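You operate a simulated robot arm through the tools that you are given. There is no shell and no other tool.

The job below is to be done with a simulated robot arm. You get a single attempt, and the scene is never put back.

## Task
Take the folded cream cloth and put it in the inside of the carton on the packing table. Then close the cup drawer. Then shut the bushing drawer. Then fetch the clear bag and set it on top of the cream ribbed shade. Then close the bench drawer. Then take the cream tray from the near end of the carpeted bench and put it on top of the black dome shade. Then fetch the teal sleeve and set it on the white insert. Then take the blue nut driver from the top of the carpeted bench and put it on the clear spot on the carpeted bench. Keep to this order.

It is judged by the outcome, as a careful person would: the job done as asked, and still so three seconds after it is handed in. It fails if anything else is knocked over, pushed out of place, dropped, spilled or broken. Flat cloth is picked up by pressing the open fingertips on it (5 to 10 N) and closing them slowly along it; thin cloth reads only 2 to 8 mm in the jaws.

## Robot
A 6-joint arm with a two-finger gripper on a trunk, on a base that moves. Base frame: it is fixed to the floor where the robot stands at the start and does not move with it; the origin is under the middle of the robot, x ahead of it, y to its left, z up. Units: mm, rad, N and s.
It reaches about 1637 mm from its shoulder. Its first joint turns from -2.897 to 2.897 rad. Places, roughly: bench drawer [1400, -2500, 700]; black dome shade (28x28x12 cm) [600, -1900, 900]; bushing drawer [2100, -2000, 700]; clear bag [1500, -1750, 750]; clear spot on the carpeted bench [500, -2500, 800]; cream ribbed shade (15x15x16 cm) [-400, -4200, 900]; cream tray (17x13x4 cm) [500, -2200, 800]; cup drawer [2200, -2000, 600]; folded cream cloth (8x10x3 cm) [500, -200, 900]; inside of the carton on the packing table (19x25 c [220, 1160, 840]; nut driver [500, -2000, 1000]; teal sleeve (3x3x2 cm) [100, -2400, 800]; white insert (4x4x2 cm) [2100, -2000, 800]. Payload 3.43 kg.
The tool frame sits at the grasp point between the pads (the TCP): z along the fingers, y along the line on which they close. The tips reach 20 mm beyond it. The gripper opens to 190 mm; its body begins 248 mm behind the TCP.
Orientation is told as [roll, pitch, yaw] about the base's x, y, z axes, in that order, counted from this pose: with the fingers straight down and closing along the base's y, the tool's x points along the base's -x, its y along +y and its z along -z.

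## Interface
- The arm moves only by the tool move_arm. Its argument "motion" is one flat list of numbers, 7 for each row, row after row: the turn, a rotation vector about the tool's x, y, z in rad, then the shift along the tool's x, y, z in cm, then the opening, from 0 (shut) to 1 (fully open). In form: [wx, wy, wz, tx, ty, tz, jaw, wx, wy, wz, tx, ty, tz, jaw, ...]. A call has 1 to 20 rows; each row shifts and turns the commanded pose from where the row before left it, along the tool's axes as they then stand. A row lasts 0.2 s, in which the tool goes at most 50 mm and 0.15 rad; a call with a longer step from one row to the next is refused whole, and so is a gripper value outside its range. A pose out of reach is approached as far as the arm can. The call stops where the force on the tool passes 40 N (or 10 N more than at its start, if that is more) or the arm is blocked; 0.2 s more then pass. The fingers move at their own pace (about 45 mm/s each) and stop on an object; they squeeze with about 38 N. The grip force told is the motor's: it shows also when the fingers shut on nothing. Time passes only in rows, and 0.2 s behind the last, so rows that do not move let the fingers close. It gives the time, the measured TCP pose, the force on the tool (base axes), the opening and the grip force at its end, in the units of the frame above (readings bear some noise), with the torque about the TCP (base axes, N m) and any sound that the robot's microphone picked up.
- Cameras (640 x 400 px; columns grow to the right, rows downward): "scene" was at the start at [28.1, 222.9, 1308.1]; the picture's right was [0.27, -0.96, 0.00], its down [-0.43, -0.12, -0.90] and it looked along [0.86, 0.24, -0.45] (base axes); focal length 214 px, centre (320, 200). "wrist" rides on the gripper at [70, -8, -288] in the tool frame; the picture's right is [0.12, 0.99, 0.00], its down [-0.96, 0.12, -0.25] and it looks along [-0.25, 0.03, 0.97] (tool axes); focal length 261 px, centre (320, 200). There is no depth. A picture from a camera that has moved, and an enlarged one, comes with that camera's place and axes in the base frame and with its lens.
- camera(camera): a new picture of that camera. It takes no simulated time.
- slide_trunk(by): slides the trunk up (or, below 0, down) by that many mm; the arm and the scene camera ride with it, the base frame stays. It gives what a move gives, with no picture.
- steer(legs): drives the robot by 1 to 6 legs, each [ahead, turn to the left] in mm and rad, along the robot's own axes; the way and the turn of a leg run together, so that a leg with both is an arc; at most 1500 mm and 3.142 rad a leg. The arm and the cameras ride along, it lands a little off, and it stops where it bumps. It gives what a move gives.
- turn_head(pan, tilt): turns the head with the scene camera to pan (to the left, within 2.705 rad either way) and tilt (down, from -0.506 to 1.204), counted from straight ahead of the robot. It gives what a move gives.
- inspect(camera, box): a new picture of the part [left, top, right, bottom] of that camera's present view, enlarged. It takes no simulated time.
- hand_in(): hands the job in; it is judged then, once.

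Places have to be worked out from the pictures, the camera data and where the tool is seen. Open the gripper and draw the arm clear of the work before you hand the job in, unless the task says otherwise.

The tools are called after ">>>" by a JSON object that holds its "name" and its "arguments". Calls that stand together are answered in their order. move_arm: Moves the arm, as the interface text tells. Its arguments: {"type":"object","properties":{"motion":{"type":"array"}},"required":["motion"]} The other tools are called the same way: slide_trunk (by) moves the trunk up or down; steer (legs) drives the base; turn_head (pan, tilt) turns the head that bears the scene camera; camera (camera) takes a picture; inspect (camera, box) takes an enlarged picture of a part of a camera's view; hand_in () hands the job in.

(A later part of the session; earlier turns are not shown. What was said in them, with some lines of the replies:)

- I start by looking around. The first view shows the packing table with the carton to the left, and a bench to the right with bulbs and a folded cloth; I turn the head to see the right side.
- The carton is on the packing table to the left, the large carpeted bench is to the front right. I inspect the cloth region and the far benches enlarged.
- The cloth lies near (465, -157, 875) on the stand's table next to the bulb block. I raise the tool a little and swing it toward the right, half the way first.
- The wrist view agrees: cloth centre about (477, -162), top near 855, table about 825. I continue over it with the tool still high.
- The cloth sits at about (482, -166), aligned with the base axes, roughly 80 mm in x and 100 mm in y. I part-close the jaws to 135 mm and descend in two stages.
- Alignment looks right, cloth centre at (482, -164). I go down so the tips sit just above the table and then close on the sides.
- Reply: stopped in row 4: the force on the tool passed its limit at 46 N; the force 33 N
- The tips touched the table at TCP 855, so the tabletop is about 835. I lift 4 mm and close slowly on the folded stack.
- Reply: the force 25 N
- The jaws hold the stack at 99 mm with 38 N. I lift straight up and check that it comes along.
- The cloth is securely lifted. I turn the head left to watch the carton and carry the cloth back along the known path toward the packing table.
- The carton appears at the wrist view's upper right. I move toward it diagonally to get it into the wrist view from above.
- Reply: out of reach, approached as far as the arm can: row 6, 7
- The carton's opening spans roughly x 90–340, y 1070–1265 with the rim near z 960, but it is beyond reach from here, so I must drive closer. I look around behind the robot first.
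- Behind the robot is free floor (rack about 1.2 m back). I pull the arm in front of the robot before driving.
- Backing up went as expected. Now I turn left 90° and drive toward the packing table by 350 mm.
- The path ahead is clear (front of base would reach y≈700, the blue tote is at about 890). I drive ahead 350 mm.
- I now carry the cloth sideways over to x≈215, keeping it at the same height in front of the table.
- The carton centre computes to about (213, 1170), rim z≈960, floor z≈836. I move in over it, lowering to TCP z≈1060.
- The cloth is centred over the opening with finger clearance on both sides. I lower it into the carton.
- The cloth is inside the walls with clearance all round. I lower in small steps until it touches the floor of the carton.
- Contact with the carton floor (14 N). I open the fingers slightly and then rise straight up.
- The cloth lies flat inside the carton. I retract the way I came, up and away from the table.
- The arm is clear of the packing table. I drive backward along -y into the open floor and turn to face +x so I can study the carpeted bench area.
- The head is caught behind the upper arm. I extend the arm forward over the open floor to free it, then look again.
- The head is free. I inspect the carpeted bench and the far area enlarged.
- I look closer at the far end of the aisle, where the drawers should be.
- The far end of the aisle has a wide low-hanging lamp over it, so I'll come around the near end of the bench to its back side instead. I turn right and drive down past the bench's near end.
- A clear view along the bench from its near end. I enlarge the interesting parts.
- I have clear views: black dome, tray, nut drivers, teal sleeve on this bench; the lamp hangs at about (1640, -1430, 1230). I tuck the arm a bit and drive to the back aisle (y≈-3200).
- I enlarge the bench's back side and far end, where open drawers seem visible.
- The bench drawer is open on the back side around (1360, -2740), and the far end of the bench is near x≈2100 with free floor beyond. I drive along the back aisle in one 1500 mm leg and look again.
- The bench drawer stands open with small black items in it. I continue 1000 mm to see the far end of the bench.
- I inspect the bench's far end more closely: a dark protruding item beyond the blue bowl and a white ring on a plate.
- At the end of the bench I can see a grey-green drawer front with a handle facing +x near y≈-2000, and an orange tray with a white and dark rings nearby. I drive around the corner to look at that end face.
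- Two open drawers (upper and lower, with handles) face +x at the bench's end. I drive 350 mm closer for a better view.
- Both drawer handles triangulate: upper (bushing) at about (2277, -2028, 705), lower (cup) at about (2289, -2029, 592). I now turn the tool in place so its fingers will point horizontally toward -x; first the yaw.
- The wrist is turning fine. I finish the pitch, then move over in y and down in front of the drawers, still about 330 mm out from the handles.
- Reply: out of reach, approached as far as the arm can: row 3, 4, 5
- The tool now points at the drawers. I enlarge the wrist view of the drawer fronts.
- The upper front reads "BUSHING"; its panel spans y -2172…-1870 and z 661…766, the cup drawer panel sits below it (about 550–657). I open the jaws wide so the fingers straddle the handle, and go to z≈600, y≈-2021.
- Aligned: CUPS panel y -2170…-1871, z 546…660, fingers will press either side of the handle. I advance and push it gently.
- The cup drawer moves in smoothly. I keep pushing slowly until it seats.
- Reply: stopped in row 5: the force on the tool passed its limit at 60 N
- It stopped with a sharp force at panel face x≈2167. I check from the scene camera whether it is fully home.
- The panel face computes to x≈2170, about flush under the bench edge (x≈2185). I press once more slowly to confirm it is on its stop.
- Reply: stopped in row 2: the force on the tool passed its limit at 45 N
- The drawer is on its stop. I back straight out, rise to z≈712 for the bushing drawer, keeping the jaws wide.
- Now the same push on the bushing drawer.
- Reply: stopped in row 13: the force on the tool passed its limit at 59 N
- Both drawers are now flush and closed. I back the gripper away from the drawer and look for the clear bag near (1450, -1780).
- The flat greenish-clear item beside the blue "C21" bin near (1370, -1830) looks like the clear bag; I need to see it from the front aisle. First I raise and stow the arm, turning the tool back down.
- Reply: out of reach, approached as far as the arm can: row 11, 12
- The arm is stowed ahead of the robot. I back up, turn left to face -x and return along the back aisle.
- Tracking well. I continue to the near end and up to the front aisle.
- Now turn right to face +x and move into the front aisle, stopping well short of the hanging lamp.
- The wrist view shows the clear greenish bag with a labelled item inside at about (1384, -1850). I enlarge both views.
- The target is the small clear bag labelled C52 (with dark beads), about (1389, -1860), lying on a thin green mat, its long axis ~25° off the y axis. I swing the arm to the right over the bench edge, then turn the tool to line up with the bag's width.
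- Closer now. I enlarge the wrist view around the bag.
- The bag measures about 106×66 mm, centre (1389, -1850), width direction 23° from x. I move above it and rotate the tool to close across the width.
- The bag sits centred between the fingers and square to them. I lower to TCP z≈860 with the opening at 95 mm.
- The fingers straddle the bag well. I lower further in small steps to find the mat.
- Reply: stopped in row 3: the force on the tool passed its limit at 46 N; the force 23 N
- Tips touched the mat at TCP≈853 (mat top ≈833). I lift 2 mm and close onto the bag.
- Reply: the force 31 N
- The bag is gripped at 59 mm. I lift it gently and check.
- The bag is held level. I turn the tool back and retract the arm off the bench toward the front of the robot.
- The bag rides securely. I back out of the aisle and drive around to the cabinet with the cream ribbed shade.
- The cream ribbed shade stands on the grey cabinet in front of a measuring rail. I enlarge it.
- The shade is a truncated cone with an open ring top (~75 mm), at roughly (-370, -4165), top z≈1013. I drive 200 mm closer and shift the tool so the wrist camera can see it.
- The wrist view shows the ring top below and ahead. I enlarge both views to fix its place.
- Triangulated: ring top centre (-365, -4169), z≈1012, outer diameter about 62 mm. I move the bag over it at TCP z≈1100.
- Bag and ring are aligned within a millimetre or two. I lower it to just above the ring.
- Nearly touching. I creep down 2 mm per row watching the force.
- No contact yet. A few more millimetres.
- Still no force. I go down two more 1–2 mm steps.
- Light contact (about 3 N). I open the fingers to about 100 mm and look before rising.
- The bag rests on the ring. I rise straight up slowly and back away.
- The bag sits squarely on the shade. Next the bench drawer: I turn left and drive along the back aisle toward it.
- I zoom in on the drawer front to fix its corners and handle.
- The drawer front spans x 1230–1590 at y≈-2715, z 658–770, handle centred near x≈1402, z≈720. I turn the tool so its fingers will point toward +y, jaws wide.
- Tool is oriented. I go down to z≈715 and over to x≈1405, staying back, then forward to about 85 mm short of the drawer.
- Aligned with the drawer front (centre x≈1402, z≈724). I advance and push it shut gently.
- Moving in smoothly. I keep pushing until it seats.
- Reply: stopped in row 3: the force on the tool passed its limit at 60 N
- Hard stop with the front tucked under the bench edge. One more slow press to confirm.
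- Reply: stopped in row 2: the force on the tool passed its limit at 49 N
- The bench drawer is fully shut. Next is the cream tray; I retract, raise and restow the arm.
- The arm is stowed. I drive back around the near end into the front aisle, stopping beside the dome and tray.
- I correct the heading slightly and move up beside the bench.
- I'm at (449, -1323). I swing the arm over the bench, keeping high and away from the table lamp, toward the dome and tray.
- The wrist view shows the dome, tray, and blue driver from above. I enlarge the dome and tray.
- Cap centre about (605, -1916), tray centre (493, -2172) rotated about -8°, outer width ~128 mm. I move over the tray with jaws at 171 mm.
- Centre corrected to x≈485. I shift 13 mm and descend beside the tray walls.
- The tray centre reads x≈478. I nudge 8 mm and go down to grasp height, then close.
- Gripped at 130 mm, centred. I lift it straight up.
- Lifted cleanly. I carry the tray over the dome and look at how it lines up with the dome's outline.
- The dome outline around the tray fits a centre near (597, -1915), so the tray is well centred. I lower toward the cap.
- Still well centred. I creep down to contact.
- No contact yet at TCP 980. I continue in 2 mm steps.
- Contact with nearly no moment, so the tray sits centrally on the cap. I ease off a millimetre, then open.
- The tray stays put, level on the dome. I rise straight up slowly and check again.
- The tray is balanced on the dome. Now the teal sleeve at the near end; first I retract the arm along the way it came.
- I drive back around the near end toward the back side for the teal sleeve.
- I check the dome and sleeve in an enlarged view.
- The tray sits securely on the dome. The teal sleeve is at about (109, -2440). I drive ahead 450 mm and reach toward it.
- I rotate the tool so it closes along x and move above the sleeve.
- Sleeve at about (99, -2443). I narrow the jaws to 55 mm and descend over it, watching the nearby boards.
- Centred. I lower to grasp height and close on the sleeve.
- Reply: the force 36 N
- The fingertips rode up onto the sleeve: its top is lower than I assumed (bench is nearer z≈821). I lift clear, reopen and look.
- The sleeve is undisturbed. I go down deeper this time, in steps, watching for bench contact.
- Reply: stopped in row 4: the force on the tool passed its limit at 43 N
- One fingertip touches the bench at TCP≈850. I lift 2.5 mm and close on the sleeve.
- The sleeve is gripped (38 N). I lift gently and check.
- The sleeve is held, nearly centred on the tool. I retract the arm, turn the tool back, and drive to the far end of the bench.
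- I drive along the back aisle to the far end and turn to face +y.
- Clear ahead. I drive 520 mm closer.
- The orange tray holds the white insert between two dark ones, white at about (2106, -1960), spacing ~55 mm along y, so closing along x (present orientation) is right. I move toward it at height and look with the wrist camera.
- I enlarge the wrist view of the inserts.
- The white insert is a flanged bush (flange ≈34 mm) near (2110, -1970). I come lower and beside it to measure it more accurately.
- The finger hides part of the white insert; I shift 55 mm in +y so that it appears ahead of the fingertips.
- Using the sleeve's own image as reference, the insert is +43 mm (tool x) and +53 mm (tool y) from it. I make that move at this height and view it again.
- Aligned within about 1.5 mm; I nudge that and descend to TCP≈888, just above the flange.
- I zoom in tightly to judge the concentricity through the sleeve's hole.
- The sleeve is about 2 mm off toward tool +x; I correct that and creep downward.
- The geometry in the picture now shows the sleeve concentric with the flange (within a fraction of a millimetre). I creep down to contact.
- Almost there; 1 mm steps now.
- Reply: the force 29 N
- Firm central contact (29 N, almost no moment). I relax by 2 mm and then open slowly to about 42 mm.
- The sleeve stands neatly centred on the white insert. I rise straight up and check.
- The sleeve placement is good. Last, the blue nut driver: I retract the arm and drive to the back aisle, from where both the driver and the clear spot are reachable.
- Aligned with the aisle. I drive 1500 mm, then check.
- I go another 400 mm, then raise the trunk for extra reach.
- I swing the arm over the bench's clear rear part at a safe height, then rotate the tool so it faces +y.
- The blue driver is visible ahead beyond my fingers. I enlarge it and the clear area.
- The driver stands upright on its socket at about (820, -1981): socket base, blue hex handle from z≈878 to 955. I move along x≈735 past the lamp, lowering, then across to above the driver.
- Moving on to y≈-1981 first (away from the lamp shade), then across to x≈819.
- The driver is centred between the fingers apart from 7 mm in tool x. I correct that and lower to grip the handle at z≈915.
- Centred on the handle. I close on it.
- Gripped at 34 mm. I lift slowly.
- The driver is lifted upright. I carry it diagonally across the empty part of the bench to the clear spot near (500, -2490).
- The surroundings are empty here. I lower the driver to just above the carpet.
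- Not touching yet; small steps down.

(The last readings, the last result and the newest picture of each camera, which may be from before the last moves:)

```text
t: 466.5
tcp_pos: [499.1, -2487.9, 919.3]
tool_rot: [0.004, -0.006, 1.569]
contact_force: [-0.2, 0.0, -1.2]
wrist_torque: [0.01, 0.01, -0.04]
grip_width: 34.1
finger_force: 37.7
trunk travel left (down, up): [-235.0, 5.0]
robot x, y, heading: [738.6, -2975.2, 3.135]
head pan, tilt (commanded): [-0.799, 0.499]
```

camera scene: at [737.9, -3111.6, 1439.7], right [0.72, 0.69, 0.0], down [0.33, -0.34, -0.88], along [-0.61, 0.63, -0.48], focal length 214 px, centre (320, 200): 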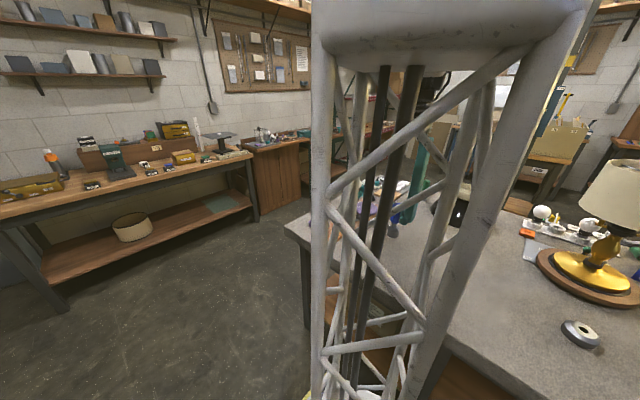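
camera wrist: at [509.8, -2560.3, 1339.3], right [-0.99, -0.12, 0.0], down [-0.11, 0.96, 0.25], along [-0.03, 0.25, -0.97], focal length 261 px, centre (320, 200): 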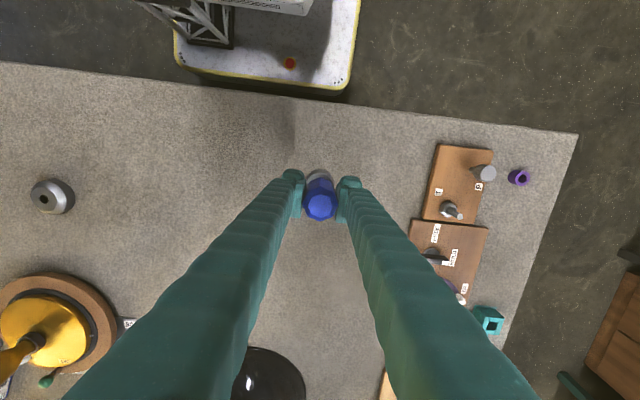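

>>> {"name": "move_arm", "arguments": {"motion": [0, 0, 0, 0, 0, 0.15, 0.13, 0, 0, 0, 0, 0, 0, 0.13]}}

>>> {"name": "move_arm", "arguments": {"motion": [0, 0, 0, 0, 0, 0.15, 0.13, 0, 0, 0, 0, 0, 0, 0.13]}}

```text
t: 467.1
tcp_pos: [498.7, -2486.5, 918.0]
tool_rot: [0.003, -0.008, 1.569]
contact_force: [1.7, -0.3, 13.7]
wrist_torque: [-0.09, 0.18, 0.02]
grip_width: 34.2
finger_force: 38.0
trunk travel left (down, up): [-235.0, 5.0]
robot x, y, heading: [741.9, -2979.8, 3.136]
head pan, tilt (commanded): [-0.799, 0.499]
```

```text
t: 467.7
tcp_pos: [500.3, -2487.4, 916.9]
tool_rot: [0.003, -0.007, 1.567]
contact_force: [1.3, 2.1, 29.8]
wrist_torque: [0.08, -0.05, -0.11]
grip_width: 34.4
finger_force: 38.0
trunk travel left (down, up): [-235.0, 5.0]
robot x, y, heading: [742.3, -2977.0, 3.136]
head pan, tilt (commanded): [-0.799, 0.499]
```

The driver's base is on the bench. I ease off 2 mm and open slowly.

>>> {"name": "move_arm", "arguments": {"motion": [0, 0, 0, 0, 0, -0.2, 0.13, 0, 0, 0, 0, 0, 0, 0.19, 0, 0, 0, 0, 0, 0, 0.22, 0, 0, 0, 0, 0, 0, 0.27, 0, 0, 0, 0, 0, 0, 0.34, 0, 0, 0, 0, 0, 0, 0.4, 0, 0, 0, 0, 0, 0, 0.4]}}

>>> {"name": "inspect", "arguments": {"camera": "wrist", "box": [240, 120, 400, 220]}}

```text
t: 469.3
tcp_pos: [499.3, -2487.1, 917.6]
tool_rot: [0.003, -0.004, 1.569]
contact_force: [-0.3, 0.4, 0.6]
wrist_torque: [-0.02, -0.03, -0.01]
grip_width: 75.8
finger_force: 0.0
trunk travel left (down, up): [-235.0, 5.0]
robot x, y, heading: [744.8, -2977.5, 3.135]
head pan, tilt (commanded): [-0.799, 0.499]
```

```text
4.00 times, centred on (320, 170) of wrist
camera zoom: at [510.0, -2559.0, 1204.9], right [-0.99, -0.12, 0.0], down [-0.11, 0.96, 0.25], along [-0.03, 0.25, -0.97], focal length 1043 px, centre (320, 320)
```

zoom: 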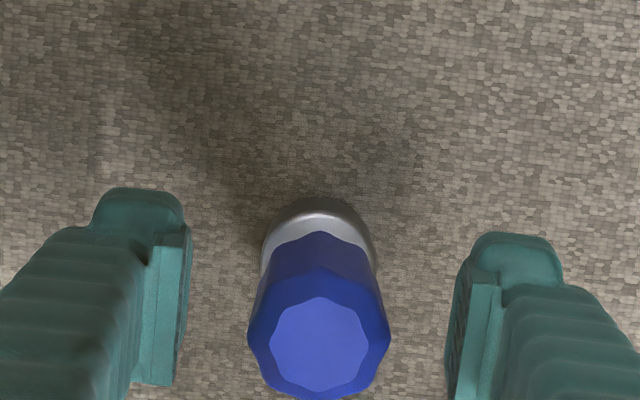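

The driver stands free and upright. I rise straight up, then draw the arm back off the bench.

>>> {"name": "move_arm", "arguments": {"motion": [0, 0, 0, 0, 0, -1.5, 0.42, 0, 0, 0, 0, 0, -3.5, 0.42, 0, 0, 0, 0, 0, -4.5, 0.42, 0, 0, 0, 0, 0, -4.5, 0.42, 0, 0, 0, 0, 0, -4.5, 0.42, 0, 0, 0, 0, 0, -4.5, 0.42, 0, 0, 0, 0, 0, -4.0, 0.42]}}

>>> {"name": "camera", "arguments": {"camera": "wrist"}}

>>> {"name": "camera", "arguments": {"camera": "scene"}}

```text
t: 470.9
tcp_pos: [500.8, -2487.8, 1188.6]
tool_rot: [0.004, -0.004, 1.569]
contact_force: [-0.6, 0.8, -0.8]
wrist_torque: [-0.01, -0.01, 0.02]
grip_width: 79.5
finger_force: 0.1
trunk travel left (down, up): [-235.0, 5.0]
robot x, y, heading: [741.3, -2976.1, 3.136]
head pan, tilt (commanded): [-0.799, 0.499]
```

```text
taken
camera wrist: at [511.6, -2560.3, 1475.5], right [-0.99, -0.12, 0.0], down [-0.11, 0.96, 0.25], along [-0.03, 0.25, -0.97], focal length 261 px, centre (320, 200)
```

wrist: 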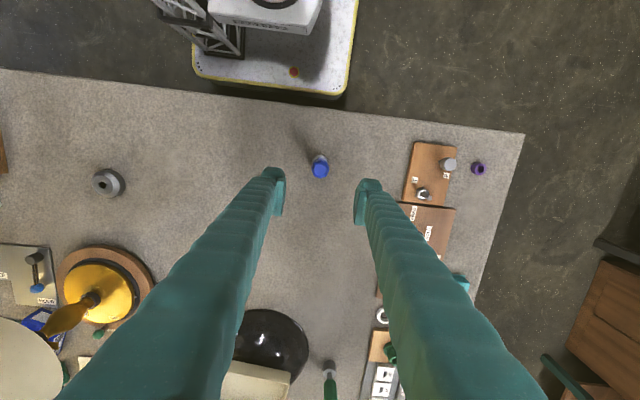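

```text
taken
camera scene: at [737.7, -3111.3, 1439.7], right [0.72, 0.69, 0.0], down [0.33, -0.34, -0.88], along [-0.61, 0.63, -0.48], focal length 214 px, centre (320, 200)
```

scene: 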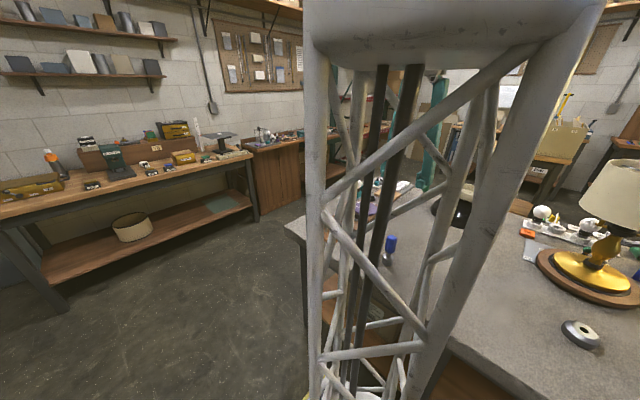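

The driver stands on the clear spot near (500, -2487). I draw the arm clear of the bench and verify the other placements visible from here.

>>> {"name": "move_arm", "arguments": {"motion": [0, 0, 0, 4.5, 1.8, 0, 0.6, 0, 0, 0, 4.5, 1.8, 0, 0.6, 0, 0, 0, 4.5, 1.8, 0, 0.6, 0, 0, 0, 4.5, 1.8, 0, 0.6, 0, 0, 0, 4.5, 1.8, 0, 0.6, 0, 0, 0, 4.5, 1.8, 0, 0.6, 0, 0, 0, 4.5, 1.8, 0, 0.6, 0, 0, 0, 4.5, 1.8, 0, 0.6, 0, 0, 0, 4.5, 1.8, 0, 0.6, 0, 0, 0, 4.5, 1.8, 0, 0.6, 0, 0, 0, 4.5, 1.8, 0, 0.6, 0, 0, 0, 0, 0, 0, 0.6]}}

>>> {"name": "camera", "arguments": {"camera": "scene"}}

>>> {"name": "turn_head", "arguments": {"pan": 0.7, "tilt": 0.4}}

>>> {"name": "inspect", "arguments": {"camera": "scene", "box": [220, 110, 420, 235]}}

```text
t: 473.5
tcp_pos: [302.3, -2982.7, 1183.2]
tool_rot: [0.004, -0.005, 1.57]
contact_force: [-0.2, 0.2, 0.3]
wrist_torque: [-0.03, 0.0, 0.03]
grip_width: 114.0
finger_force: 0.0
trunk travel left (down, up): [-235.0, 5.0]
robot x, y, heading: [739.3, -2976.4, 3.137]
head pan, tilt (commanded): [-0.799, 0.499]
```

```text
taken
camera scene: at [736.7, -3111.4, 1444.5], right [0.72, 0.7, 0.0], down [0.3, -0.31, -0.9], along [-0.63, 0.65, -0.43], focal length 214 px, centre (320, 200)
```

scene: 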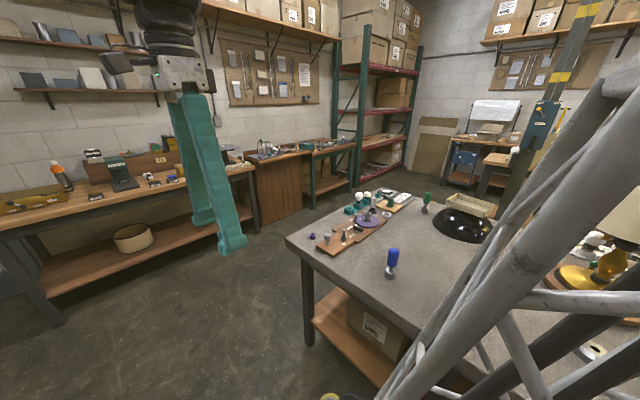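

```text
t: 475.1
tcp_pos: [300.8, -2982.5, 1184.3]
tool_rot: [0.004, -0.006, 1.568]
contact_force: [0.5, -0.1, 0.7]
wrist_torque: [-0.03, 0.02, 0.01]
grip_width: 113.8
finger_force: 0.0
trunk travel left (down, up): [-235.0, 5.0]
robot x, y, heading: [742.8, -2977.6, 3.14]
head pan, tilt (commanded): [0.7, 0.4]
```

```text
3.20 times, centred on (320, 172) of scene
camera zoom: at [729.6, -3236.4, 1448.8], right [-0.64, 0.77, 0.0], down [0.3, 0.25, -0.92], along [-0.71, -0.59, -0.39], focal length 686 px, centre (320, 288)
```

zoom: 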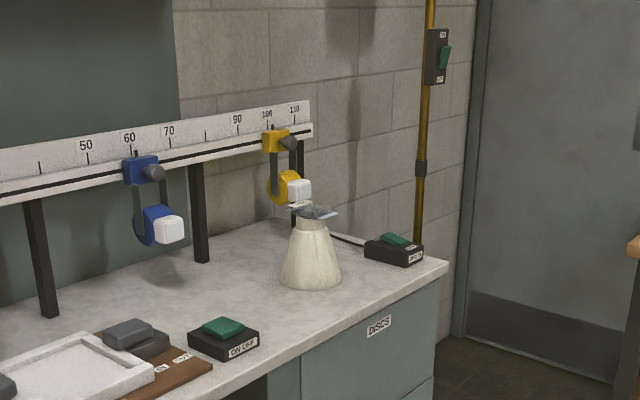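

All checks hold: the bag sits on the shade, the tray on the dome, the sleeve on the white insert, and the blue driver stands on the clear spot. The cloth was lying in the carton and all three drawers were closed when I last saw them. The gripper is open and the arm is clear, so I hand the job in.

>>> {"name": "hand_in", "arguments": {}}

```text
The job is handed in.
```

I did all eight steps in the order you gave and handed the job in. The result of the judging hasn't come back to me.

| Step | Result | Last checked |
|---|---|---|
| Folded cream cloth | Flat inside the carton on the packing table | Right after placing it |
| Cup drawer | Pushed in to its stop | As I left it, and again after closing the bushing drawer |
| Bushing drawer | Pushed in to its stop | In the picture at the stop; glimpsed later from the same end of the bench |
| Clear bag (labelled C52) | Resting on top of the cream ribbed shade | Just before handing in |
| Bench drawer | Pushed in to its stop | As I left it |
| Cream tray | Balanced on the cap of the black dome shade | Just before handing in |
| Teal sleeve | Centred on the white insert in the orange tray | Right after placing it |
| Blue nut driver | Standing upright on the clear spot, at about (500, -2487) | Just before handing in |

- **Nut driver:** your rough place for it fits the green driver better than the blue one. I went by colour and moved the blue one, which stood at about (820, -1980).
- **Teal sleeve:** on my first try the fingertips came down on top of it instead of its sides. I backed off, saw it hadn't moved, and gripped it properly the second time.

I saw nothing knocked over or moved out of place. The gripper is open and the arm is clear of the bench.
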